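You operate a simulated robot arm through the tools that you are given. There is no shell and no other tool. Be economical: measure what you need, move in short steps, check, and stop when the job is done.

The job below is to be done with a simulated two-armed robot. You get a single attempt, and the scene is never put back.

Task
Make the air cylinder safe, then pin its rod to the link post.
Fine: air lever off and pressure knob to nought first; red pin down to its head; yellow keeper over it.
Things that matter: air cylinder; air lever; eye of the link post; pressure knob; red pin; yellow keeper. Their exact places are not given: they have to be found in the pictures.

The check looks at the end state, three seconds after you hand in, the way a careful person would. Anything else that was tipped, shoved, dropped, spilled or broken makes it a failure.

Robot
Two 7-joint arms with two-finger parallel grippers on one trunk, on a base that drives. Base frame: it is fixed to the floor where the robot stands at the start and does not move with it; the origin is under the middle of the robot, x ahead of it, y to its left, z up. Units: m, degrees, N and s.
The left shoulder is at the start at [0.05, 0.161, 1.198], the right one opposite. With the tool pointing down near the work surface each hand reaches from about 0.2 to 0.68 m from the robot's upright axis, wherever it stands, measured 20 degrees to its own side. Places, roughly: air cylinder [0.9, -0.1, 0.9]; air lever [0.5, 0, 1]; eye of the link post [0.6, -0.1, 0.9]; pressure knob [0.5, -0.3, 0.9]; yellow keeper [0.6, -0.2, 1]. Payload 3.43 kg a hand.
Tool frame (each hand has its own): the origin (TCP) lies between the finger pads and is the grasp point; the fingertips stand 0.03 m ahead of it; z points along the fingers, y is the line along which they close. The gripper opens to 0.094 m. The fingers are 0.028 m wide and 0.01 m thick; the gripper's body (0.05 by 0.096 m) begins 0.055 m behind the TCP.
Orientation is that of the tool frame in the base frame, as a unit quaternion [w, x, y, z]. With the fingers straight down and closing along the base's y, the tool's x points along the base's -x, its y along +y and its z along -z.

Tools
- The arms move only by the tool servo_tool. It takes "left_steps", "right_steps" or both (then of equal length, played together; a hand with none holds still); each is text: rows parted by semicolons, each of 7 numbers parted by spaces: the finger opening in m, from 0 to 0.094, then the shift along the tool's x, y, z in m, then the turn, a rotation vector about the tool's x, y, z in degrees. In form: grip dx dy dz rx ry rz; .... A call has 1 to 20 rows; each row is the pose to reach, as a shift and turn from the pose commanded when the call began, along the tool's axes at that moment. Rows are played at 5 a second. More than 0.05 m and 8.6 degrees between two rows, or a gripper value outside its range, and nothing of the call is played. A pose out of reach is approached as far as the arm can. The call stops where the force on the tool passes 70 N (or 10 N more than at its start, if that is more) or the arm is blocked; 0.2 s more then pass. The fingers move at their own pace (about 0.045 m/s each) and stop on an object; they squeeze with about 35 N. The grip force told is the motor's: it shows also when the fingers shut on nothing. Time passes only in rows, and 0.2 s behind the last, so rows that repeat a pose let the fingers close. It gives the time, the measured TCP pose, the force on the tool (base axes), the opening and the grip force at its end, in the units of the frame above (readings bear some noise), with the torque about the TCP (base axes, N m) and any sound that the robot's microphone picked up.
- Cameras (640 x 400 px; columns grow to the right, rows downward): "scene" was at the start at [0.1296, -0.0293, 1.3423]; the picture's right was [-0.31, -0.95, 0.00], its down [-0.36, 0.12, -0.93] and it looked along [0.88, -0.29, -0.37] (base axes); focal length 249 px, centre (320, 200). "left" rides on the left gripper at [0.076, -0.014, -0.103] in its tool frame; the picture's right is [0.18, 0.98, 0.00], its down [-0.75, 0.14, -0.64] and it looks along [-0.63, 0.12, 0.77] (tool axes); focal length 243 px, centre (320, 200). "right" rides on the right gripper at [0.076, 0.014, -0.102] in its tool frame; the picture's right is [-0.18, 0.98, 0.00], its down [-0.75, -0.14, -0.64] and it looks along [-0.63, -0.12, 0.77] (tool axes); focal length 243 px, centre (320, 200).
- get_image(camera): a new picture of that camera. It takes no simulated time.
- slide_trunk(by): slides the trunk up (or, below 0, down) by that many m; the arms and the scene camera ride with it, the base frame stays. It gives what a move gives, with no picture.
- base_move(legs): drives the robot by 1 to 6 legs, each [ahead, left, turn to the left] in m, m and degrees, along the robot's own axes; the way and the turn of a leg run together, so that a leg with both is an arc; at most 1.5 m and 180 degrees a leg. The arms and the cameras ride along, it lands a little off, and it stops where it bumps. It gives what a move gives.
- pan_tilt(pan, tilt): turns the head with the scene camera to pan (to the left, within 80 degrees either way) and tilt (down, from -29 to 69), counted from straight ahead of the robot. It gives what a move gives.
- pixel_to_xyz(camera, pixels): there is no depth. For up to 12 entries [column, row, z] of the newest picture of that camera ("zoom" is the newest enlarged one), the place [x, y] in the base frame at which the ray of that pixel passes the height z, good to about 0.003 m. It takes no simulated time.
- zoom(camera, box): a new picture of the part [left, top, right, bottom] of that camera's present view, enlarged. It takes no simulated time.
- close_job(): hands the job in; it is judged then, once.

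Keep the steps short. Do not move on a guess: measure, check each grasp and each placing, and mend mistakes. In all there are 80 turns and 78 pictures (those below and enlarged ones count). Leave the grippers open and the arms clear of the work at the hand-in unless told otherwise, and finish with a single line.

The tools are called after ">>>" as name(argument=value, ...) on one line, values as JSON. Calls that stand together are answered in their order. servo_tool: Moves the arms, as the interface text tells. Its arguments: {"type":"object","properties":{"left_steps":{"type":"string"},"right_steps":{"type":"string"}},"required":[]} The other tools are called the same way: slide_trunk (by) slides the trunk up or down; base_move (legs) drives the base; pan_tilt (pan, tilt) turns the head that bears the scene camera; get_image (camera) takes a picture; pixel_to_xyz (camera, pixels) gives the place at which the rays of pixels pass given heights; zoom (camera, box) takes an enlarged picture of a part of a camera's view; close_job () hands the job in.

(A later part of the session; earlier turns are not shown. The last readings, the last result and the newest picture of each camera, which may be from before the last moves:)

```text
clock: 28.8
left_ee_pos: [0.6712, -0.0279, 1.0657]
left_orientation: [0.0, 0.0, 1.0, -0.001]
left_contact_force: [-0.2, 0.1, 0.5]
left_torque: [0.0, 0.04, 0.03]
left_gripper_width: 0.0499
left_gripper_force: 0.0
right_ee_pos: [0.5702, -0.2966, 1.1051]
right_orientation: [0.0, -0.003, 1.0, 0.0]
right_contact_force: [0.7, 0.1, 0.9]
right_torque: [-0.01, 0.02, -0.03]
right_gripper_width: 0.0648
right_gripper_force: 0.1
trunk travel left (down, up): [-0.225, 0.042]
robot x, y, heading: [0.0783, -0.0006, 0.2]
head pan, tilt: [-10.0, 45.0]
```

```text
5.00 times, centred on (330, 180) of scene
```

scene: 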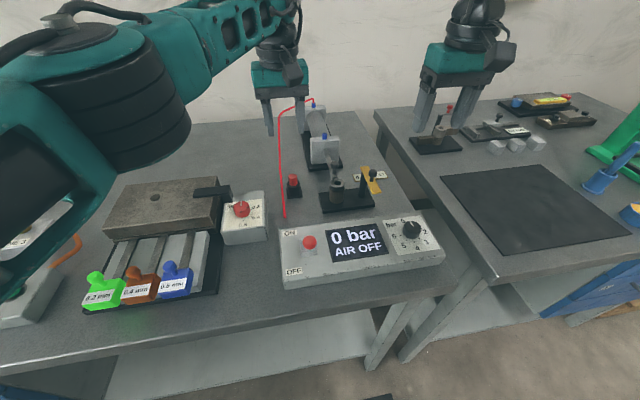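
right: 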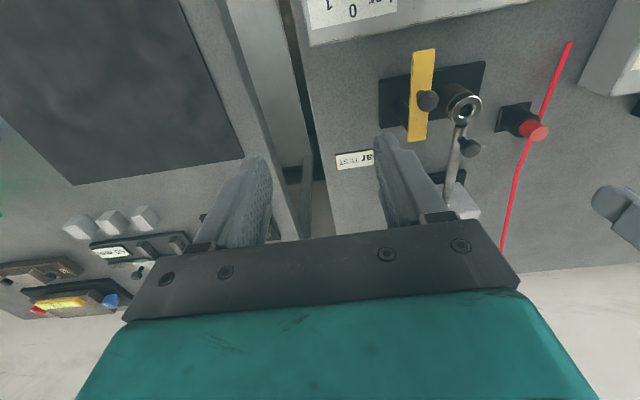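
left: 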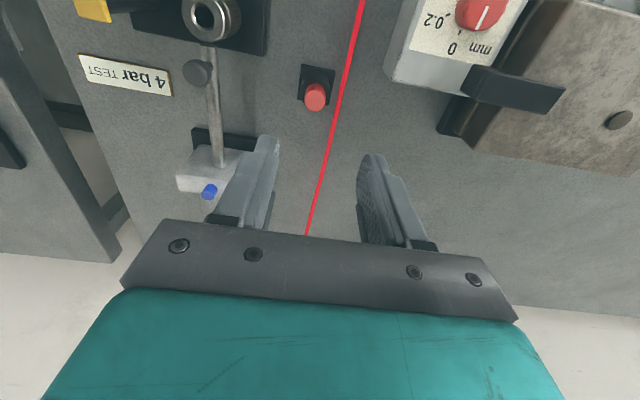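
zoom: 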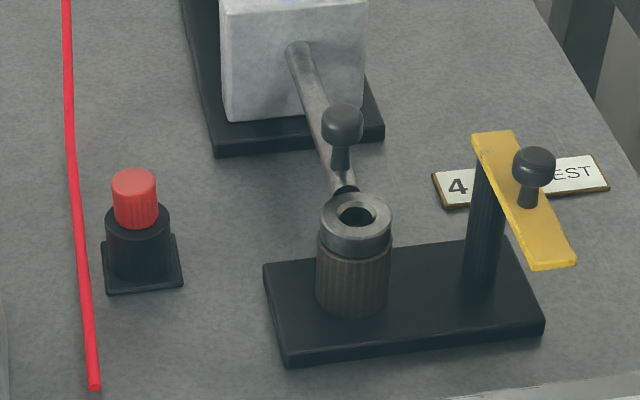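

Pin head is at about (0.675,-0.030), z 0.89–0.92; hose (y≈0) lies lower than the fingertips will go. Drive 0.06 m further ahead for reach.

>>> base_move(legs=[[0.06, 0, 0]])

>>> servo_tool(left_steps="0.055 0.03 0 0 0 0 0; 0.055 0.055 0 0 0 0 0; 0.055 0.055 0 0.02 0 0 0; 0.055 0.055 0 0.04 0 0 0; 0.055 0.055 0 0.04 0 0 0")

>>> get_image(camera="left")

```text
clock: 29.7
left_ee_pos: [0.6892, -0.0262, 1.0655]
left_orientation: [0.001, -0.001, 1.0, -0.001]
left_contact_force: [-0.1, 0.8, -0.2]
left_torque: [0.04, -0.02, 0.01]
left_gripper_width: 0.0501
left_gripper_force: 0.0
right_ee_pos: [0.5867, -0.2959, 1.1056]
right_orientation: [0.0, -0.003, 1.0, 0.0]
right_contact_force: [0.5, -0.2, -0.5]
right_torque: [0.03, 0.01, 0.03]
right_gripper_width: 0.0652
right_gripper_force: 0.1
trunk travel left (down, up): [-0.225, 0.042]
robot x, y, heading: [0.1013, -0.0017, 0.0]
head pan, tilt: [-10.0, 45.0]
stopped in leg 1: the robot was blocked; the commanded pose is now the measured one
```

```text
clock: 30.9
left_ee_pos: [0.6343, -0.0269, 1.0254]
left_orientation: [0.001, -0.002, 1.0, -0.001]
left_contact_force: [0.1, 0.4, 0.1]
left_torque: [0.0, -0.02, 0.02]
left_gripper_width: 0.055
left_gripper_force: 0.1
right_ee_pos: [0.588, -0.2949, 1.1034]
right_orientation: [-0.001, -0.004, 1.0, 0.0]
right_contact_force: [-1.0, -0.7, -0.4]
right_torque: [-0.04, -0.01, -0.03]
right_gripper_width: 0.0652
right_gripper_force: 0.0
trunk travel left (down, up): [-0.225, 0.042]
robot x, y, heading: [0.0988, -0.0023, 0.1]
head pan, tilt: [-10.0, 45.0]
```

```text
40 pictures are left
```

left: 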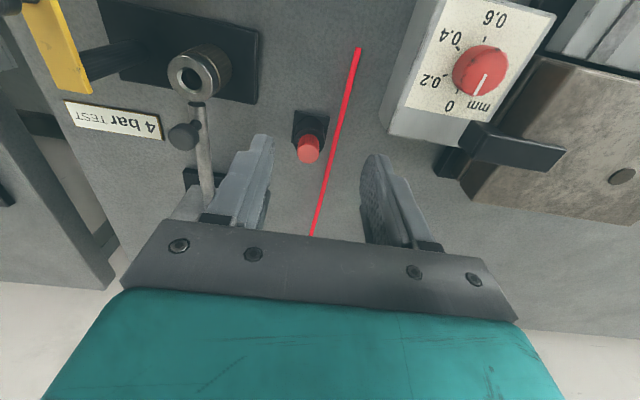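

The base touched the bench and stopped; reach is now enough. Measure the pin in the new left view, with an enlargement.

>>> zoom(camera="left", box=[250, 90, 370, 180])

>>> pixel_to_xyz(camera="left", pixels=[[308, 155, 0.92], [308, 149, 0.905], [308, 155, 0.93], [308, 138, 0.89]])

>>> get_image(camera="scene")

```text
4.44 times, centred on (310, 135) of left
```

zoom: 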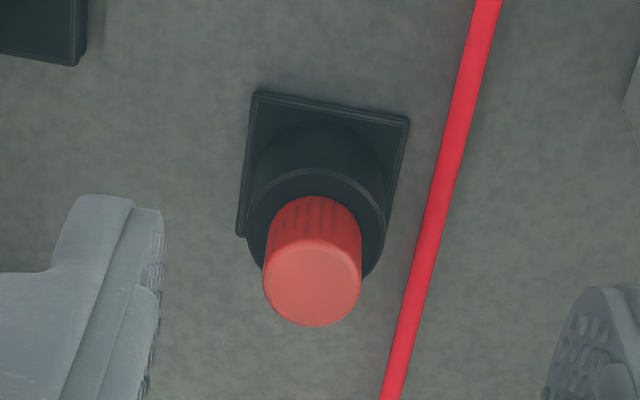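

```text
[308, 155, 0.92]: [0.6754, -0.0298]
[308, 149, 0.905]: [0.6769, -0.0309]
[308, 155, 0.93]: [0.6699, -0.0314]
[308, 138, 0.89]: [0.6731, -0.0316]
```

```text
38 pictures are left
```

scene: 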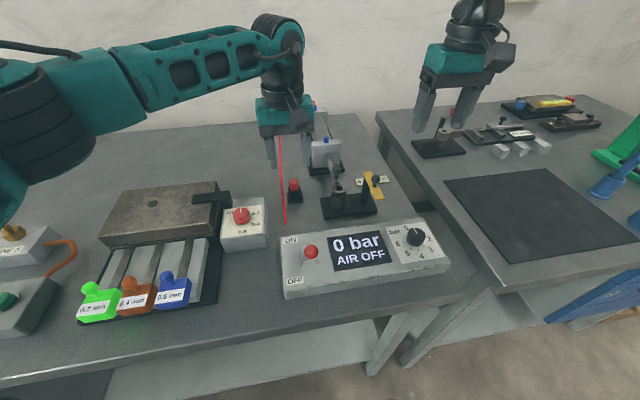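

Pin head top centre at (0.675,-0.030,0.92). Move over it, descend so tips are at ~0.897, and close.

>>> servo_tool(left_steps="0.05 -0.03 -0.0035 0 0 0 0; 0.048 -0.041 -0.0035 0.03 0 0 0; 0.048 -0.041 -0.0035 0.06 0 0 0; 0.048 -0.041 -0.0035 0.085 0 0 0; 0.048 -0.041 -0.0035 0.098 0 0 0; 0.048 -0.041 -0.0035 0.098 0 0 0")

>>> get_image(camera="left")

>>> zoom(camera="scene", box=[250, 120, 370, 220])

```text
clock: 32.3
left_ee_pos: [0.6744, -0.0297, 0.927]
left_orientation: [0.0, -0.002, 1.0, -0.001]
left_contact_force: [0.0, 1.3, -0.3]
left_torque: [-0.01, -0.02, 0.0]
left_gripper_width: 0.0481
left_gripper_force: 0.0
right_ee_pos: [0.5896, -0.2956, 1.1043]
right_orientation: [0.0, -0.003, 1.0, 0.001]
right_contact_force: [0.9, 0.3, -0.3]
right_torque: [0.02, 0.03, 0.02]
right_gripper_width: 0.0648
right_gripper_force: 0.0
trunk travel left (down, up): [-0.225, 0.042]
robot x, y, heading: [0.0964, 0.0014, -0.3]
head pan, tilt: [-10.0, 45.0]
```

```text
37 pictures are left
```

left: 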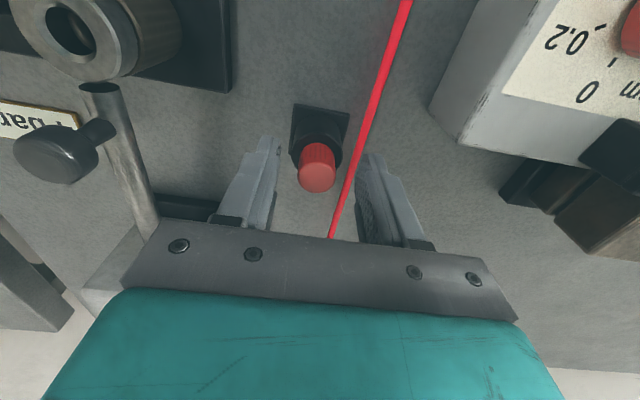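

```text
4.00 times, centred on (310, 170) of scene
```

zoom: 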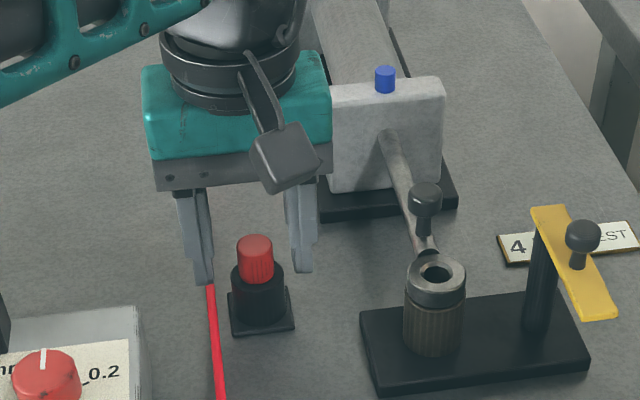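

Head is centred between the tips. Close and wait.

>>> servo_tool(left_steps="0.01 0 0 0 0 0 0; 0.01 0 0 0 0 0 0; 0.01 0 0 0 0 0 0; 0.01 0 0 0 0 0 0; 0.01 0 0 0 0 0 0")

>>> get_image(camera="left")

```text
clock: 33.5
left_ee_pos: [0.6744, -0.0288, 0.9278]
left_orientation: [0.0, -0.001, 1.0, -0.001]
left_contact_force: [0.1, 1.0, 0.3]
left_torque: [0.03, 0.0, -0.03]
left_gripper_width: 0.0204
left_gripper_force: 35.0
right_ee_pos: [0.5882, -0.2955, 1.1043]
right_orientation: [-0.001, -0.004, 1.0, -0.001]
right_contact_force: [0.0, 0.0, 0.6]
right_torque: [0.0, -0.01, -0.02]
right_gripper_width: 0.065
right_gripper_force: 0.0
trunk travel left (down, up): [-0.225, 0.042]
robot x, y, heading: [0.101, -0.0033, 0.1]
head pan, tilt: [-10.0, 45.0]
```

```text
35 pictures are left
```

left: 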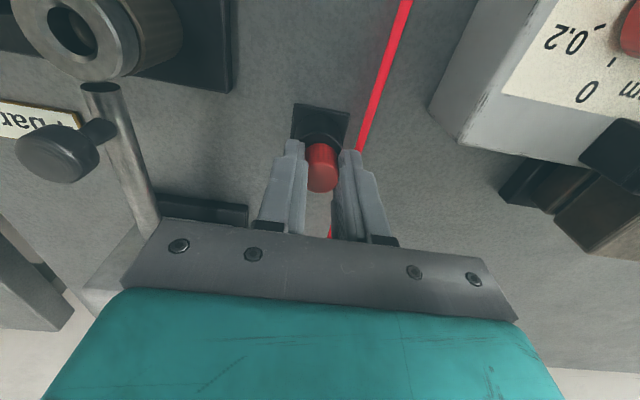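

Pin gripped (0.0204 m). Enlarge the rod end seen well here.

>>> zoom(camera="left", box=[0, 0, 200, 130])

```text
3.08 times, centred on (100, 65) of left
```

zoom: 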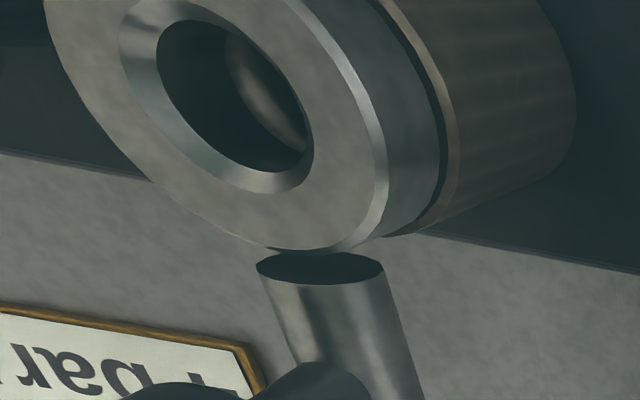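

Rod eye ring sits above the post with a small gap, roughly coaxial. Lift the pin straight up 0.12 m and look at it.

>>> servo_tool(left_steps="0.01 0 0 -0.02 0 0 0; 0.01 0 0 -0.04 0 0 0; 0.01 0 0 -0.07 0 0 0; 0.01 0 0 -0.1 0 0 0; 0.01 0 0 -0.12 0 0 0; 0.01 0 0 -0.12 0 0 0")

>>> zoom(camera="scene", box=[250, 100, 370, 220])

>>> get_image(camera="left")

```text
clock: 34.9
left_ee_pos: [0.676, -0.0288, 1.0456]
left_orientation: [0.0, -0.002, 1.0, 0.0]
left_contact_force: [0.0, -0.3, 0.8]
left_torque: [-0.02, 0.02, 0.01]
left_gripper_width: 0.0205
left_gripper_force: 35.2
right_ee_pos: [0.5888, -0.2959, 1.1051]
right_orientation: [0.0, -0.004, 1.0, 0.0]
right_contact_force: [-0.7, -0.7, -0.1]
right_torque: [0.01, 0.05, -0.03]
right_gripper_width: 0.0653
right_gripper_force: 0.0
trunk travel left (down, up): [-0.225, 0.042]
robot x, y, heading: [0.0971, 0.0004, -0.0]
head pan, tilt: [-10.0, 45.0]
```

```text
3.33 times, centred on (310, 160) of scene
```

zoom: 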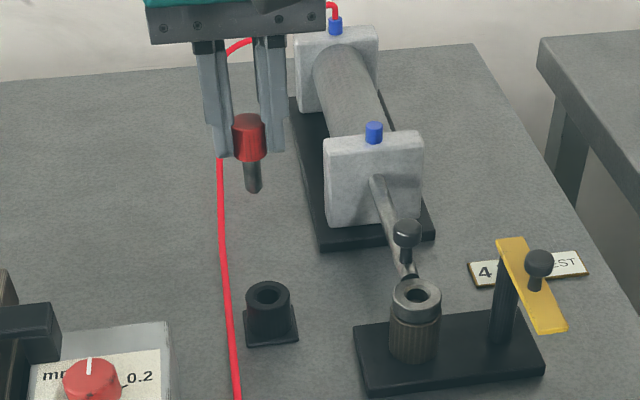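

```text
32 pictures are left
```

left: 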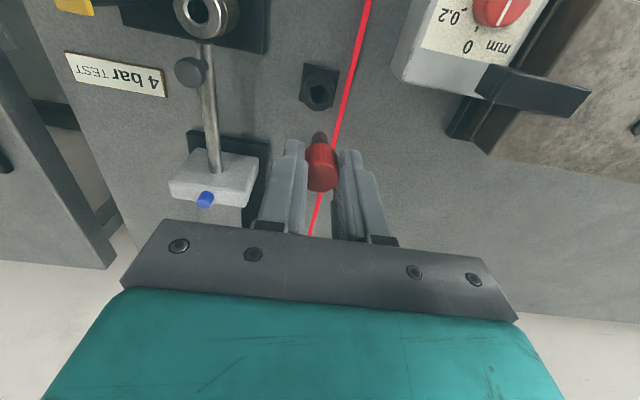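

Pin is out cleanly with a grey shank of ~0.03 m. Now triangulate the eye precisely using three cameras.

>>> zoom(camera="right", box=[380, 20, 580, 160])

>>> pixel_to_xyz(camera="scene", pixels=[[338.8, 188.8, 0.92], [338.8, 188.8, 0.93], [338.8, 188.8, 0.94], [338.8, 188.8, 0.95]])

>>> zoom(camera="left", box=[140, 0, 280, 90])

```text
2.86 times, centred on (480, 90) of right
```

zoom: 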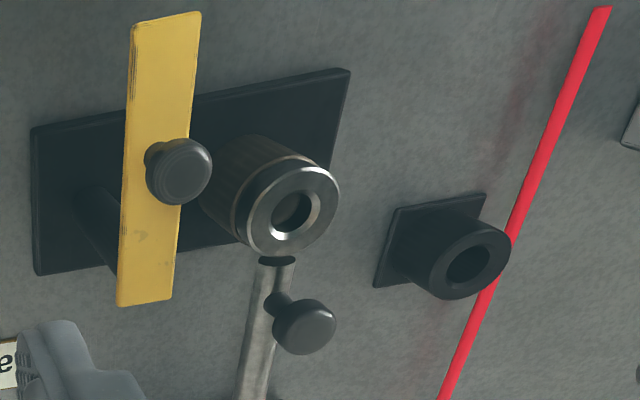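

```text
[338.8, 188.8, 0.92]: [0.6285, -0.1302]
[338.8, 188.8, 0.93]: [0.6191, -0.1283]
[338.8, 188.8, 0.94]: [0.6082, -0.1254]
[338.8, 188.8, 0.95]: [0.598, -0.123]
```

```text
4.44 times, centred on (210, 45) of left
```

zoom: 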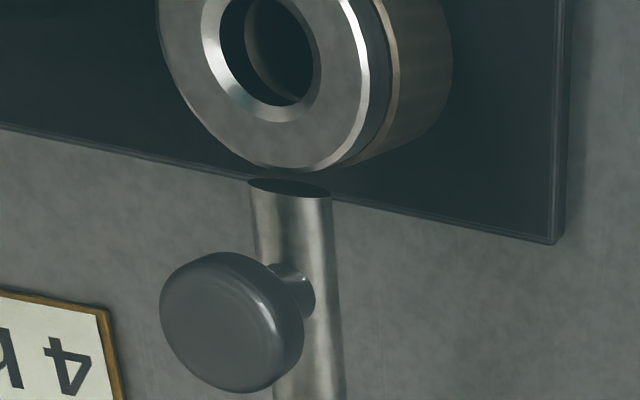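

>>> pixel_to_xyz(camera="left", pixels=[[198.7, 11.7, 0.92], [198.7, 11.7, 0.93], [198.7, 11.7, 0.94], [198.7, 11.7, 0.95]])

>>> pixel_to_xyz(camera="right", pixels=[[469.9, 94.5, 0.92], [469.9, 94.5, 0.93], [469.9, 94.5, 0.94], [469.9, 94.5, 0.95]])

```text
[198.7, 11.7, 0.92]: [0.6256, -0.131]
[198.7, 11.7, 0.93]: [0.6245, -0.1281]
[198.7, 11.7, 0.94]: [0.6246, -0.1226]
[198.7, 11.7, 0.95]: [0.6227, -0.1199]
```

```text
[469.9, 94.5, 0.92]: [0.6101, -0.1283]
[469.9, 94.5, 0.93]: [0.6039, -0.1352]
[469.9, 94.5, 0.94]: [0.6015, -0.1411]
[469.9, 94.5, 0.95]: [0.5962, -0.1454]
```

Scene and left agree on the eye at about (0.6245,-0.129), ring top z≈0.927. Hover the pin over it with the shank's end ~0.02 m above.

>>> servo_tool(left_steps="0.01 0.018 -0.033 0 0 0 0; 0.01 0.036 -0.066 0 0 0 0; 0.01 0.0515 -0.1 0 0 0 0; 0.01 0.0515 -0.1 0.015 0 0 0; 0.01 0.0515 -0.1 0.03 0 0 0; 0.01 0.0515 -0.1 0.03 0 0 0; 0.01 0.0515 -0.1 0.03 0 0 0")

>>> zoom(camera="scene", box=[300, 140, 380, 220])

>>> get_image(camera="left")

>>> get_image(camera="right")

```text
clock: 36.5
left_ee_pos: [0.6225, -0.1286, 1.0162]
left_orientation: [0.001, -0.001, 1.0, -0.001]
left_contact_force: [-0.6, -0.3, 0.8]
left_torque: [0.03, -0.02, -0.04]
left_gripper_width: 0.0202
left_gripper_force: 35.1
left hand out of reach, approached as far as the arm can: row 3
right_ee_pos: [0.5874, -0.2952, 1.1042]
right_orientation: [0.0, -0.003, 1.0, 0.0]
right_contact_force: [-1.1, 0.4, 0.1]
right_torque: [0.07, 0.03, 0.01]
right_gripper_width: 0.0651
right_gripper_force: 0.1
trunk travel left (down, up): [-0.225, 0.042]
robot x, y, heading: [0.1, -0.0, 0.2]
head pan, tilt: [-10.0, 45.0]
```

```text
5.00 times, centred on (340, 180) of scene
```

zoom: 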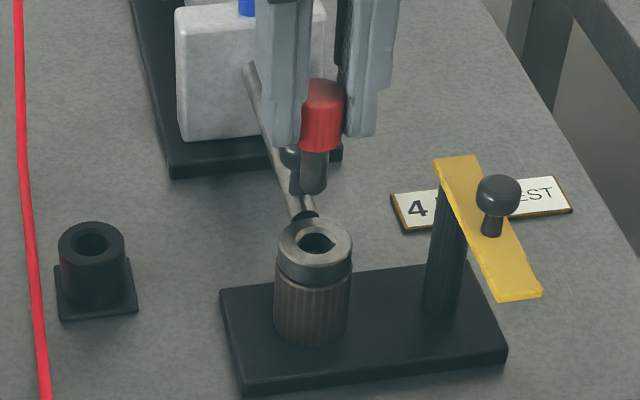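

```text
28 pictures are left
```

left: 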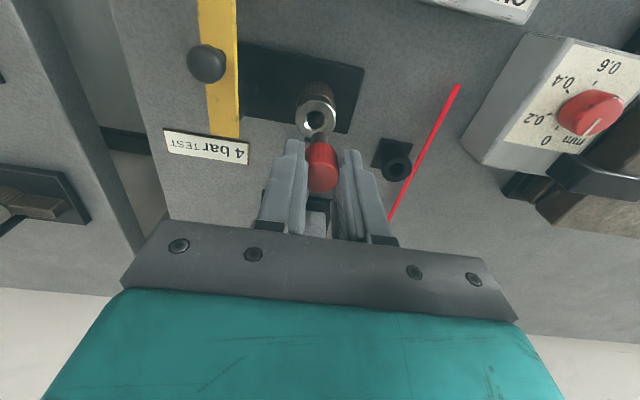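

```text
27 pictures are left
```

right: 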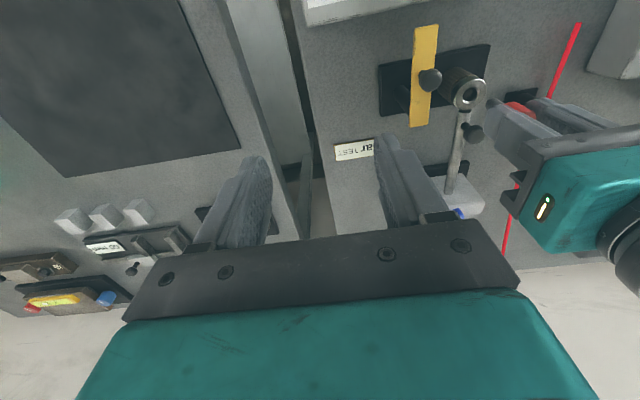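

>>> pixel_to_xyz(camera="left", pixels=[[317, 118, 0.92], [317, 118, 0.93], [317, 118, 0.94]])

>>> pixel_to_xyz(camera="right", pixels=[[469.5, 93.5, 0.92], [469.5, 93.5, 0.93], [430, 79, 0.96], [430, 79, 0.95]])

>>> pixel_to_xyz(camera="scene", pixels=[[339, 188.2, 0.92], [339, 188.2, 0.93], [338.4, 177.4, 0.94], [338.4, 177.4, 0.95], [338.4, 177.4, 0.96]])

>>> zoom(camera="left", box=[270, 70, 370, 160])

```text
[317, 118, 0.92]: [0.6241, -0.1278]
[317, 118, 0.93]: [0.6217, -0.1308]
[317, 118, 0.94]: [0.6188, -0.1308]
```

```text
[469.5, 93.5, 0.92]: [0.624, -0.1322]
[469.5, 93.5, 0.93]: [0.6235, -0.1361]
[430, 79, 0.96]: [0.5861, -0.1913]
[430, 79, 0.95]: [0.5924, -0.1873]
```

```text
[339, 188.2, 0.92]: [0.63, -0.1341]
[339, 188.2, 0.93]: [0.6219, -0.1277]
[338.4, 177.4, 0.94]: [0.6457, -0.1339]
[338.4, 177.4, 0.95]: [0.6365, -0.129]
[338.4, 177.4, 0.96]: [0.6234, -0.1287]
```

```text
4.44 times, centred on (320, 115) of left
```

zoom: 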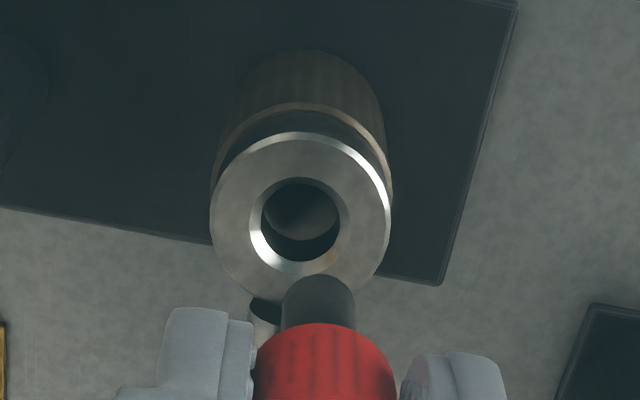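

The image shows the hole ~3 mm toward −y of the pin's axis. Shift −0.003 in y, lower 0.012 m, and check again.

>>> servo_tool(left_steps="0.01 0 -0.003 0 0 0 0; 0.01 0 -0.003 0.012 0 0 0; 0.01 0 -0.003 0.012 0 0 0; 0.01 0 -0.003 0.012 0 0 0")

>>> zoom(camera="left", box=[270, 70, 370, 160])

>>> zoom(camera="scene", box=[310, 150, 370, 210])

```text
clock: 37.5
left_ee_pos: [0.622, -0.1278, 1.0125]
left_orientation: [0.001, 0.0, 1.0, -0.001]
left_contact_force: [-1.0, -0.4, -0.6]
left_torque: [0.01, -0.01, 0.04]
left_gripper_width: 0.0202
left_gripper_force: 35.3
left hand out of reach, approached as far as the arm can: row 1, 2, 3, 4
right_ee_pos: [0.5882, -0.2956, 1.1052]
right_orientation: [0.0, -0.003, 1.0, 0.001]
right_contact_force: [-0.8, -0.3, 0.4]
right_torque: [0.04, 0.02, 0.03]
right_gripper_width: 0.0653
right_gripper_force: 0.1
trunk travel left (down, up): [-0.225, 0.042]
robot x, y, heading: [0.0977, -0.0004, -0.2]
head pan, tilt: [-10.0, 45.0]
```

```text
4.44 times, centred on (320, 115) of left
```

zoom: 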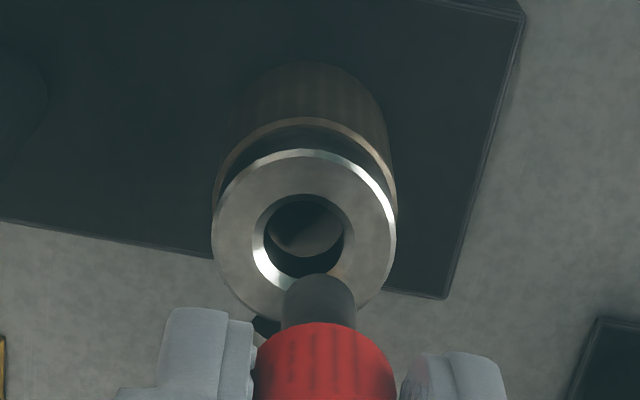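

```text
6.67 times, centred on (340, 180) of scene
```

zoom: 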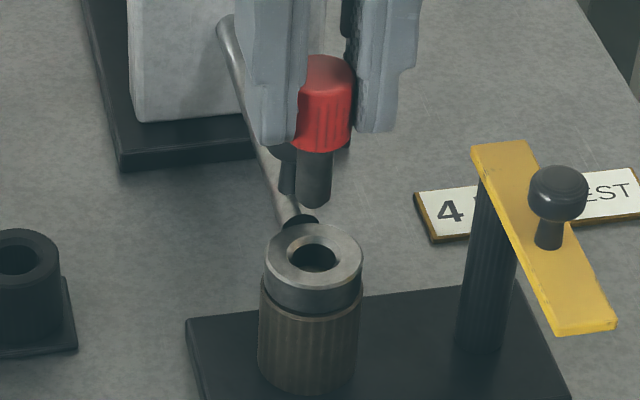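

The left arm is at its sideways limit here. Raise the pin 0.07 m, back the base 0.015 m off the bench and shift it 0.08 m to the right.

>>> servo_tool(left_steps="0.01 0 0.003 -0.03 0 0 0; 0.01 0 0.003 -0.06 0 0 0; 0.01 0 0.003 -0.08 0 0 0; 0.01 0 0.003 -0.08 0 0 0")

>>> base_move(legs=[[-0.015, 0, 0], [0, -0.08, 0]])

```text
clock: 38.5
left_ee_pos: [0.6214, -0.1217, 1.0904]
left_orientation: [0.001, -0.001, 1.0, -0.001]
left_contact_force: [0.2, -0.5, -0.1]
left_torque: [0.05, -0.01, -0.01]
left_gripper_width: 0.0203
left_gripper_force: 34.8
left hand out of reach, approached as far as the arm can: row 3, 4
right_ee_pos: [0.5883, -0.2961, 1.1043]
right_orientation: [0.0, -0.004, 1.0, 0.0]
right_contact_force: [0.1, 0.3, -0.5]
right_torque: [0.01, 0.0, 0.04]
right_gripper_width: 0.0651
right_gripper_force: 0.1
trunk travel left (down, up): [-0.225, 0.042]
robot x, y, heading: [0.0988, -0.0011, -0.0]
head pan, tilt: [-10.0, 45.0]
```

```text
clock: 40.3
left_ee_pos: [0.6068, -0.2017, 1.0905]
left_orientation: [0.0, -0.002, 1.0, 0.0]
left_contact_force: [-0.2, -0.1, -0.3]
left_torque: [0.0, 0.0, -0.03]
left_gripper_width: 0.0203
left_gripper_force: 35.9
right_ee_pos: [0.5718, -0.3756, 1.1042]
right_orientation: [0.0, -0.002, 1.0, 0.0]
right_contact_force: [-0.4, -0.3, -0.1]
right_torque: [0.01, 0.0, -0.03]
right_gripper_width: 0.0649
right_gripper_force: 0.1
trunk travel left (down, up): [-0.225, 0.042]
robot x, y, heading: [0.0811, -0.0784, -0.1]
head pan, tilt: [-10.0, 45.0]
```

>>> servo_tool(left_steps="0.01 -0.008 0.035 0 0 0 0; 0.01 -0.0157 0.07 0 0 0 0; 0.01 -0.0157 0.07 0.03 0 0 0; 0.01 -0.0157 0.07 0.06 0 0 0; 0.01 -0.0157 0.07 0.074 0 0 0; 0.01 -0.0157 0.07 0.074 0 0 0; 0.01 -0.0157 0.07 0.074 0 0 0")

>>> zoom(camera="left", box=[270, 70, 370, 160])

>>> zoom(camera="scene", box=[290, 140, 370, 220])

```text
clock: 41.9
left_ee_pos: [0.6208, -0.1323, 1.0168]
left_orientation: [0.0, -0.001, 1.0, -0.001]
left_contact_force: [0.7, -0.6, -0.6]
left_torque: [-0.01, 0.02, -0.04]
left_gripper_width: 0.0203
left_gripper_force: 35.1
right_ee_pos: [0.5719, -0.3756, 1.1045]
right_orientation: [0.0, -0.003, 1.0, 0.0]
right_contact_force: [0.5, 0.0, 1.4]
right_torque: [-0.01, 0.02, 0.0]
right_gripper_width: 0.0649
right_gripper_force: 0.1
trunk travel left (down, up): [-0.225, 0.042]
robot x, y, heading: [0.0845, -0.0784, 0.1]
head pan, tilt: [-10.0, 45.0]
```

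```text
4.44 times, centred on (320, 115) of left
```

zoom: 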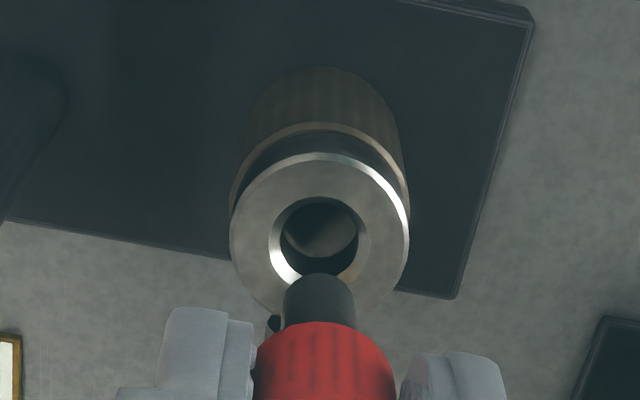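

```text
5.00 times, centred on (330, 180) of scene
```

zoom: 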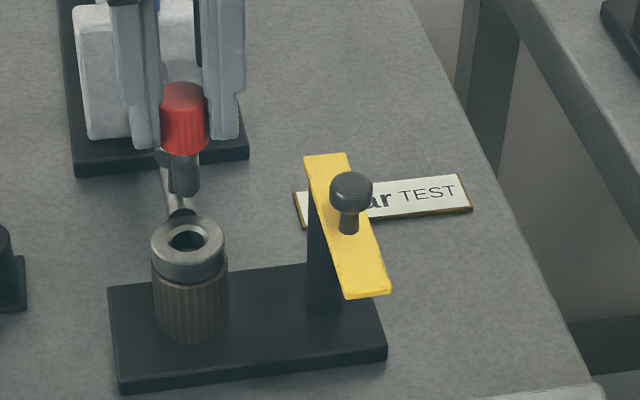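

Column aligned (hole centre 320, pin 320). Lower 0.03 m slowly with +1 mm in x, watching force.

>>> servo_tool(left_steps="0.01 -0.001 0 0.005 0 0 0; 0.01 -0.001 0 0.01 0 0 0; 0.01 -0.001 0 0.014 0 0 0; 0.01 -0.001 0 0.018 0 0 0; 0.01 -0.001 0 0.022 0 0 0; 0.01 -0.001 0 0.025 0 0 0; 0.01 -0.001 0 0.025 0 0 0")

>>> zoom(camera="left", box=[270, 70, 370, 160])

```text
clock: 43.5
left_ee_pos: [0.6218, -0.132, 0.991]
left_orientation: [0.001, -0.002, 1.0, -0.001]
left_contact_force: [-0.5, -0.1, 0.0]
left_torque: [0.0, -0.02, -0.02]
left_gripper_width: 0.0201
left_gripper_force: 34.7
right_ee_pos: [0.5734, -0.3751, 1.1041]
right_orientation: [0.0, -0.003, 1.0, -0.001]
right_contact_force: [0.8, -0.4, 0.2]
right_torque: [0.0, -0.03, 0.04]
right_gripper_width: 0.0651
right_gripper_force: 0.1
trunk travel left (down, up): [-0.225, 0.042]
robot x, y, heading: [0.0831, -0.0767, -0.1]
head pan, tilt: [-10.0, 45.0]
```

```text
4.44 times, centred on (320, 115) of left
```

zoom: 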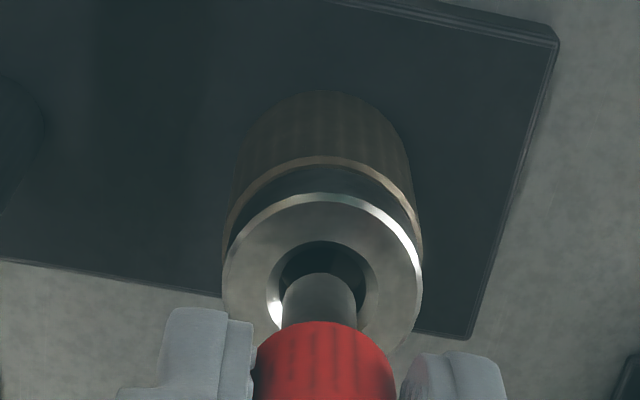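

Tip is at the hole's mouth, nearly centred (hole 324, pin 319). Nudge +0.8 mm y and continue down.

>>> servo_tool(left_steps="0.01 0 0.0008 0.004 0 0 0; 0.01 0 0.0008 0.008 0 0 0; 0.01 0 0.0008 0.012 0 0 0; 0.01 0 0.0008 0.016 0 0 0; 0.01 0 0.0008 0.016 0 0 0")

>>> zoom(camera="left", box=[270, 70, 370, 160])

```text
clock: 44.7
left_ee_pos: [0.6229, -0.1305, 0.9747]
left_orientation: [0.0, -0.001, 1.0, -0.001]
left_contact_force: [0.0, 0.3, -1.7]
left_torque: [0.03, 0.02, -0.01]
left_gripper_width: 0.0203
left_gripper_force: 34.8
right_ee_pos: [0.5721, -0.3739, 1.1048]
right_orientation: [0.0, -0.003, 1.0, 0.001]
right_contact_force: [0.1, -0.8, 0.5]
right_torque: [0.04, -0.01, 0.0]
right_gripper_width: 0.065
right_gripper_force: 0.1
trunk travel left (down, up): [-0.225, 0.042]
robot x, y, heading: [0.0838, -0.0808, -0.1]
head pan, tilt: [-10.0, 45.0]
```

```text
4.44 times, centred on (320, 115) of left
```

zoom: 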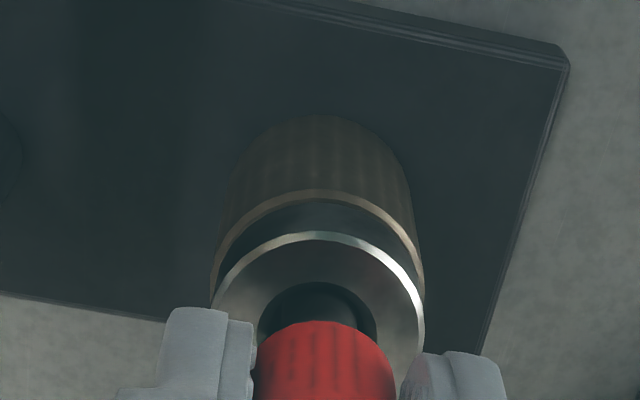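

Free so far; keep lowering until force rises.

>>> servo_tool(left_steps="0.01 0 0 0.003 0 0 0; 0.01 0 0 0.006 0 0 0; 0.01 0 0 0.009 0 0 0; 0.01 0 0 0.012 0 0 0; 0.01 0 0 0.012 0 0 0")

>>> zoom(camera="scene", box=[280, 140, 350, 210])

```text
clock: 45.9
left_ee_pos: [0.6244, -0.1311, 0.9627]
left_orientation: [0.001, 0.0, 1.0, -0.001]
left_contact_force: [0.7, -0.5, -0.8]
left_torque: [0.01, -0.01, -0.05]
left_gripper_width: 0.0201
left_gripper_force: 35.0
right_ee_pos: [0.5723, -0.3748, 1.105]
right_orientation: [0.001, -0.003, 1.0, 0.0]
right_contact_force: [0.3, 0.0, -0.2]
right_torque: [0.01, 0.01, -0.03]
right_gripper_width: 0.065
right_gripper_force: 0.1
trunk travel left (down, up): [-0.225, 0.042]
robot x, y, heading: [0.0809, -0.0786, -0.1]
head pan, tilt: [-10.0, 45.0]
```

```text
5.71 times, centred on (315, 175) of scene
```

zoom: 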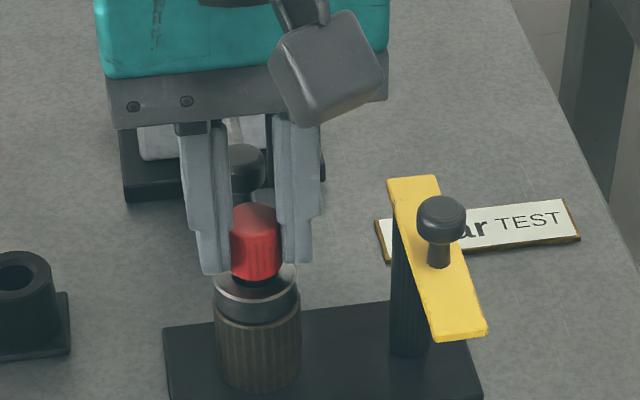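

Head is a few mm above the ring. Lower further in 2 mm rows.

>>> servo_tool(left_steps="0.01 0 0 0.002 0 0 0; 0.01 0 0 0.004 0 0 0; 0.01 0 0 0.006 0 0 0; 0.01 0 0 0.006 0 0 0")

>>> zoom(camera="scene", box=[280, 160, 340, 210])

```text
clock: 46.9
left_ee_pos: [0.6237, -0.1316, 0.9588]
left_orientation: [0.002, -0.001, 1.0, -0.002]
left_contact_force: [0.0, -0.9, 9.1]
left_torque: [-0.01, 0.03, -0.03]
left_gripper_width: 0.0206
left_gripper_force: 35.5
right_ee_pos: [0.5717, -0.3753, 1.1057]
right_orientation: [0.0, -0.003, 1.0, 0.0]
right_contact_force: [-0.5, -0.3, -0.1]
right_torque: [0.03, -0.01, -0.02]
right_gripper_width: 0.0649
right_gripper_force: 0.0
trunk travel left (down, up): [-0.225, 0.042]
robot x, y, heading: [0.0828, -0.0779, -0.3]
head pan, tilt: [-10.0, 45.0]
```

```text
8.00 times, centred on (310, 185) of scene
```

zoom: 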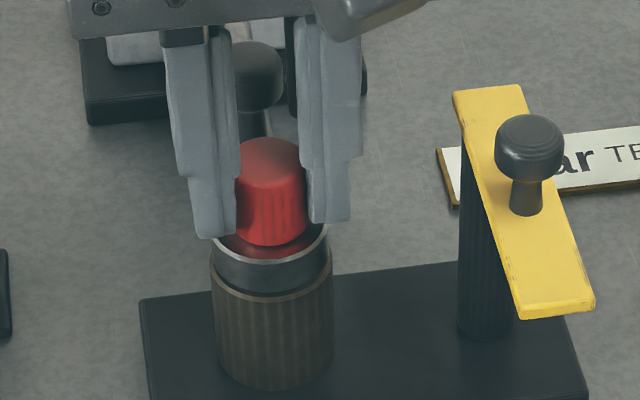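

Contact at +9 N, head appears on the ring. Press 4 mm more to confirm it is fully seated.

>>> servo_tool(left_steps="0.01 0 0 0.002 0 0 0; 0.01 0 0 0.004 0 0 0; 0.01 0 0 0.004 0 0 0")

```text
clock: 47.7
left_ee_pos: [0.6243, -0.1324, 0.9562]
left_orientation: [0.004, -0.001, 1.0, -0.002]
left_contact_force: [3.7, -2.3, 29.4]
left_torque: [0.11, 0.02, -0.03]
left_gripper_width: 0.0201
left_gripper_force: 34.6
right_ee_pos: [0.5708, -0.3752, 1.1056]
right_orientation: [0.002, -0.003, 1.0, 0.0]
right_contact_force: [-0.6, 0.2, -0.5]
right_torque: [0.01, 0.04, -0.03]
right_gripper_width: 0.0648
right_gripper_force: 0.1
trunk travel left (down, up): [-0.225, 0.042]
robot x, y, heading: [0.0837, -0.0818, 0.0]
head pan, tilt: [-10.0, 45.0]
```

Firm (29 N). Open the fingers, rise, and move the left hand away to the left.

>>> servo_tool(left_steps="0.045 0 0 0 0 0 0; 0.045 0 0 0 0 0 0; 0.045 0 0 -0.03 0 0 0; 0.045 0 0 -0.07 0 0 0; 0.045 0 0 -0.11 0 0 0; 0.045 0 0.04 -0.12 0 0 0; 0.045 0 0.08 -0.12 0 0 0; 0.045 0.03 0.12 -0.12 0 0 0; 0.045 0.06 0.16 -0.12 0 0 0; 0.045 0.06 0.16 -0.12 0 0 0")

>>> zoom(camera="scene", box=[270, 140, 350, 220])

>>> get_image(camera="right")

```text
clock: 49.9
left_ee_pos: [0.5615, 0.0327, 1.072]
left_orientation: [0.001, -0.001, 1.0, 0.0]
left_contact_force: [0.4, 0.0, 0.9]
left_torque: [-0.03, 0.01, 0.0]
left_gripper_width: 0.0449
left_gripper_force: 0.0
right_ee_pos: [0.5712, -0.3761, 1.1046]
right_orientation: [0.0, -0.003, 1.0, -0.001]
right_contact_force: [0.2, -0.6, -0.1]
right_torque: [0.01, 0.03, -0.03]
right_gripper_width: 0.065
right_gripper_force: 0.2
trunk travel left (down, up): [-0.225, 0.042]
robot x, y, heading: [0.0855, -0.0805, -0.1]
head pan, tilt: [-10.0, 45.0]
```

```text
5.00 times, centred on (310, 180) of scene
```

zoom: 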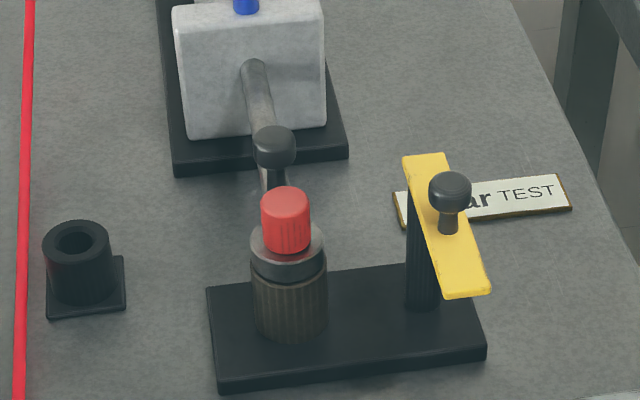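

```text
16 pictures are left
```

right: 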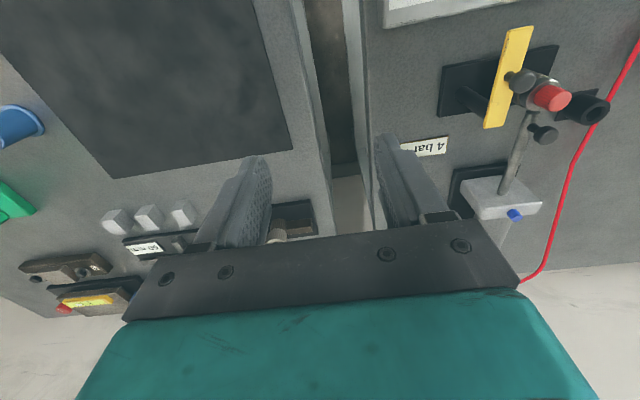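

The pin is seated. Now triangulate keeper: knob, plate ends, pole base from the scene and right views.

>>> pixel_to_xyz(camera="scene", pixels=[[336, 178, 0.98], [336, 178, 0.97], [335.4, 186, 0.95], [335.4, 186, 0.96], [331.6, 171.8, 0.95], [331.6, 171.8, 0.96], [339.4, 198.6, 0.95], [339.4, 198.6, 0.96], [330.6, 201.6, 0.86], [330.6, 201.6, 0.87], [303, 179.4, 0.95], [303, 179.4, 0.96]])

>>> pixel_to_xyz(camera="right", pixels=[[521, 81, 0.98], [521, 81, 0.97], [521, 81, 0.96], [493, 126, 0.95], [493, 126, 0.96], [516, 29, 0.95], [516, 29, 0.96], [470, 97, 0.86], [470, 97, 0.87], [555, 99, 0.95], [555, 99, 0.96]])

>>> zoom(camera="right", box=[430, 20, 590, 150])

```text
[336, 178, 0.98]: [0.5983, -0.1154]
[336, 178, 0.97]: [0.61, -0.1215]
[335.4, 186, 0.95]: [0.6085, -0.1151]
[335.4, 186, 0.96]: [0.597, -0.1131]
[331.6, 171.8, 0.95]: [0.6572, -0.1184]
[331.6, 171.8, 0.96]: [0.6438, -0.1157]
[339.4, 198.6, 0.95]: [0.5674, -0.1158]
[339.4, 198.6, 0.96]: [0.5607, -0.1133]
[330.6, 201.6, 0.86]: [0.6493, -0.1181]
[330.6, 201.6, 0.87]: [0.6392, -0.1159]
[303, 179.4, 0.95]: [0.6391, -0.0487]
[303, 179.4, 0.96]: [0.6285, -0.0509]
```

```text
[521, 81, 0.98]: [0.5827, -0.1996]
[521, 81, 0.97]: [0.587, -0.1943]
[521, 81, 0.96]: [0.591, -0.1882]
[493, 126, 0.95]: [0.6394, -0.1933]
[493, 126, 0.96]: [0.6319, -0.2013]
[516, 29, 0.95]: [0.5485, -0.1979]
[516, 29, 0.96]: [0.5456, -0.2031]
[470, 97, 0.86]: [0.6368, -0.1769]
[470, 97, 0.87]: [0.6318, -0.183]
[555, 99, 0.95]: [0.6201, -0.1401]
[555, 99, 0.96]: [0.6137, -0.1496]
```

```text
3.08 times, centred on (510, 85) of right
```

zoom: 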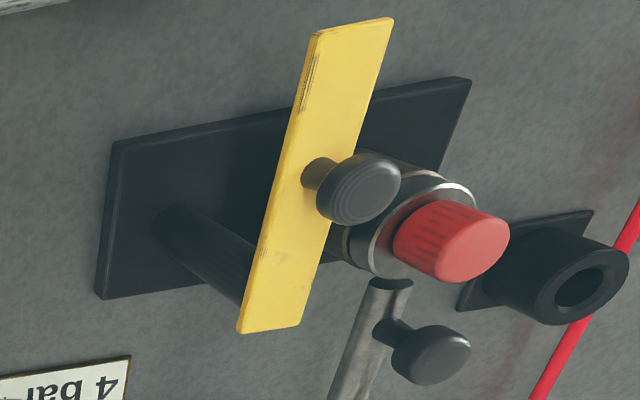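

Scene readings need the base-shift correction; then knob ≈(0.591,-0.197,0.975), pivot pole ≈(0.633,-0.197), pin head top z≈0.95. Plan: closed right fingers push the keeper's knob round clockwise over the pin. First get beside the knob on its −y side.

>>> servo_tool(right_steps="0.04 -0.006 0.035 0 0 0 0; 0.01 -0.012 0.07 0 0 0 0; 0 -0.018 0.105 0 0 0 0; 0 -0.018 0.134 0.02 0 0 0; 0 -0.018 0.134 0.06 0 0 0; 0 -0.018 0.134 0.09 0 0 0; 0 -0.018 0.134 0.111 0 0 0; 0 -0.018 0.134 0.111 0 0 0; 0 -0.018 0.134 0.111 0 0 0")

>>> get_image(camera="scene")

>>> get_image(camera="right")

```text
clock: 51.9
left_ee_pos: [0.5624, 0.0317, 1.0733]
left_orientation: [0.0, -0.001, 1.0, 0.0]
left_contact_force: [0.2, 0.0, 0.1]
left_torque: [0.0, 0.01, 0.0]
left_gripper_width: 0.0455
left_gripper_force: 0.0
right_ee_pos: [0.5723, -0.2607, 1.0023]
right_orientation: [0.001, -0.002, 1.0, 0.001]
right_contact_force: [-0.4, 0.6, 0.1]
right_torque: [0.0, 0.0, -0.01]
right_gripper_width: 0.0003
right_gripper_force: 33.3
right hand out of reach, approached as far as the arm can: row 4, 5, 6, 7, 8, 9
trunk travel left (down, up): [-0.225, 0.042]
robot x, y, heading: [0.0817, -0.0793, -0.0]
head pan, tilt: [-10.0, 45.0]
```

```text
14 pictures are left
```

scene: 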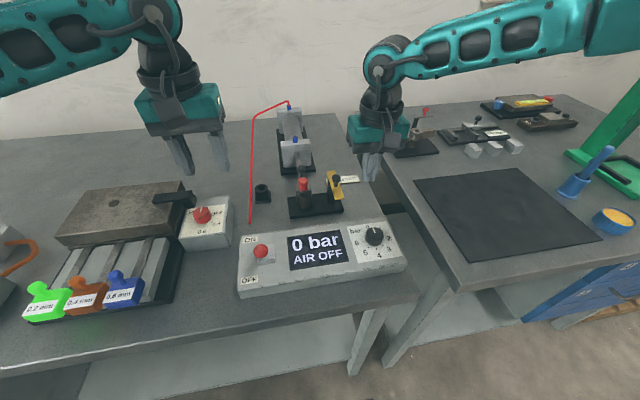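

```text
13 pictures are left
```

right: 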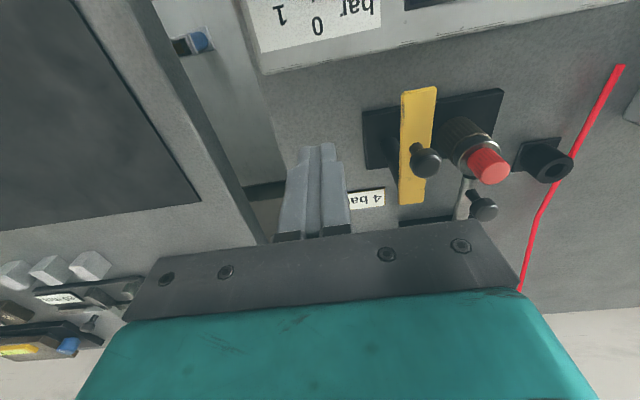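

The right arm can't reach inward that far from here. Raise it and shift the base 0.14 m left, so the keeper lies on the right arm's own side.

>>> servo_tool(right_steps="0 0.005 -0.01 -0.04 0 0 0; 0 0.01 -0.02 -0.08 0 0 0; 0 0.01 -0.02 -0.11 0 0 0; 0 0.01 -0.02 -0.11 0 0 0", left_steps="0.045 0 0 -0.02 0 0 0; 0.045 0 0 -0.04 0 0 0; 0.045 0 0 -0.04 0 0 0; 0.045 0 0 -0.04 0 0 0")

>>> base_move(legs=[[0, 0.14, 0]])

```text
clock: 52.9
left_ee_pos: [0.5624, 0.0303, 1.1119]
left_orientation: [0.001, -0.001, 1.0, -0.001]
left_contact_force: [-0.7, 0.3, -0.9]
left_torque: [-0.01, 0.01, 0.01]
left_gripper_width: 0.0451
left_gripper_force: 0.1
right_ee_pos: [0.5623, -0.2806, 1.1125]
right_orientation: [-0.001, -0.002, 1.0, 0.0]
right_contact_force: [-0.2, -0.2, 0.1]
right_torque: [0.01, 0.01, -0.01]
right_gripper_width: 0.0
right_gripper_force: 33.0
trunk travel left (down, up): [-0.225, 0.042]
robot x, y, heading: [0.0787, -0.0758, 0.2]
head pan, tilt: [-10.0, 45.0]
```

```text
clock: 54.7
left_ee_pos: [0.5639, 0.1678, 1.1126]
left_orientation: [0.001, 0.0, 1.0, -0.001]
left_contact_force: [0.1, 0.5, 0.2]
left_torque: [-0.02, -0.01, 0.04]
left_gripper_width: 0.0447
left_gripper_force: 0.1
right_ee_pos: [0.5621, -0.1425, 1.113]
right_orientation: [0.0, -0.002, 1.0, 0.0]
right_contact_force: [0.2, -0.4, -0.5]
right_torque: [-0.03, -0.02, 0.01]
right_gripper_width: 0.0
right_gripper_force: 33.0
trunk travel left (down, up): [-0.225, 0.042]
robot x, y, heading: [0.0826, 0.0612, -0.2]
head pan, tilt: [-10.0, 45.0]
```

>>> servo_tool(right_steps="0 -0.009 -0.035 0 0 0 0; 0 -0.018 -0.07 0 0 0 0; 0 -0.027 -0.1025 0 0 0 0; 0 -0.027 -0.1025 0.04 0 0 0; 0 -0.027 -0.1025 0.08 0 0 0; 0 -0.027 -0.1025 0.118 0 0 0; 0 -0.027 -0.1025 0.118 0 0 0")

>>> get_image(camera="right")

>>> get_image(camera="scene")

```text
clock: 56.3
left_ee_pos: [0.5635, 0.1669, 1.1126]
left_orientation: [0.001, 0.0, 1.0, -0.001]
left_contact_force: [0.2, 0.2, 1.1]
left_torque: [-0.01, -0.03, 0.01]
left_gripper_width: 0.0451
left_gripper_force: 0.0
right_ee_pos: [0.5898, -0.2431, 0.9927]
right_orientation: [0.0, -0.002, 1.0, 0.0]
right_contact_force: [0.6, 0.0, 0.1]
right_torque: [-0.01, -0.01, -0.02]
right_gripper_width: 0.0003
right_gripper_force: 32.7
trunk travel left (down, up): [-0.225, 0.042]
robot x, y, heading: [0.0828, 0.0563, -0.3]
head pan, tilt: [-10.0, 45.0]
```

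```text
12 pictures are left
```

right: 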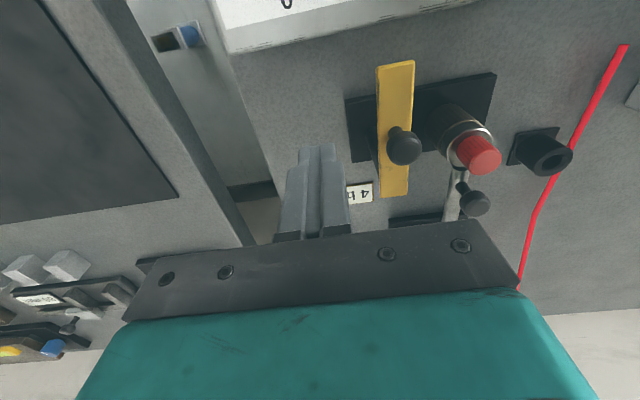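

```text
11 pictures are left
```

scene: 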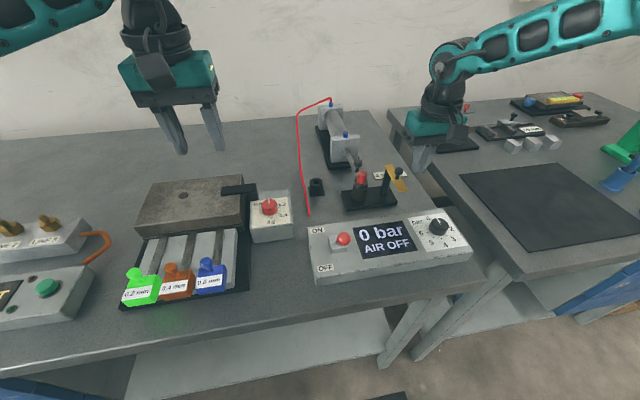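

>>> pixel_to_xyz(camera="right", pixels=[[404, 147, 0.975], [404, 147, 0.985], [404, 147, 0.965], [393, 192, 0.95], [396, 65, 0.95], [481, 156, 0.95]])

>>> pixel_to_xyz(camera="scene", pixels=[[398, 171, 0.975], [398, 171, 0.985], [398, 171, 0.965], [388, 168, 0.95], [402, 188, 0.95], [361, 173, 0.95]])

>>> zoom(camera="scene", box=[340, 130, 440, 210])

```text
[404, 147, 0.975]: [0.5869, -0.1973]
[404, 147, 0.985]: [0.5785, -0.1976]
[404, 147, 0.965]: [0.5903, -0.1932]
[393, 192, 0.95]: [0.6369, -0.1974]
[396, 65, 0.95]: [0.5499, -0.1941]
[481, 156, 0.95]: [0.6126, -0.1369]
```

```text
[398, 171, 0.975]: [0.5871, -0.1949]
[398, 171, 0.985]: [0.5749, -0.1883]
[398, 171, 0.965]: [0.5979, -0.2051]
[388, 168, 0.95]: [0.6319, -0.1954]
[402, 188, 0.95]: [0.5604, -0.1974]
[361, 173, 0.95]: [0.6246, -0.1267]
```

```text
5.00 times, centred on (390, 170) of scene
```

zoom: 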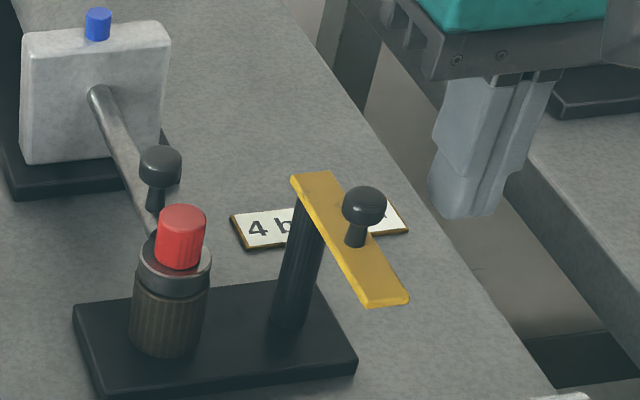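

Knob (0.588,-0.196), pivot (0.630,-0.196). Push the first part of the arc.

>>> servo_tool(right_steps="0 0.001 0.014 0 0 0 0; 0 0.0015 0.0275 0 0 0 0; 0 0.006 0.037 0 0 0 0; 0 0.009 0.0465 0 0 0 0; 0 0.009 0.0465 0 0 0 0")

>>> zoom(camera="scene", box=[340, 130, 440, 210])

```text
clock: 57.5
left_ee_pos: [0.5638, 0.1679, 1.1133]
left_orientation: [0.001, 0.0, 1.0, 0.0]
left_contact_force: [0.1, -0.2, 0.0]
left_torque: [-0.05, 0.02, 0.0]
left_gripper_width: 0.0451
left_gripper_force: 0.1
right_ee_pos: [0.5806, -0.1992, 0.9953]
right_orientation: [0.0, -0.001, 1.0, 0.0]
right_contact_force: [0.3, -1.6, -0.3]
right_torque: [-0.02, 0.02, -0.02]
right_gripper_width: 0.0
right_gripper_force: 33.0
trunk travel left (down, up): [-0.225, 0.042]
robot x, y, heading: [0.0818, 0.0583, -0.2]
head pan, tilt: [-10.0, 45.0]
```

```text
5.00 times, centred on (390, 170) of scene
```

zoom: 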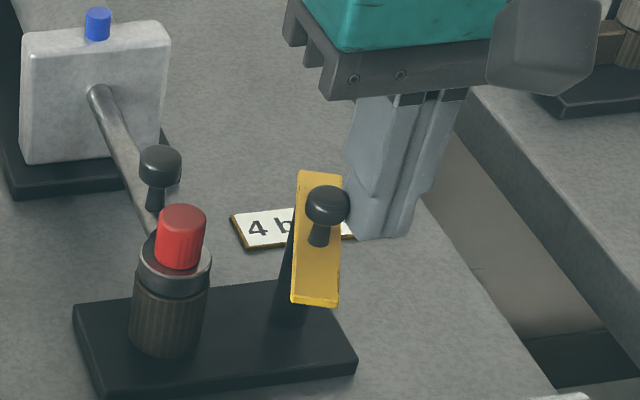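

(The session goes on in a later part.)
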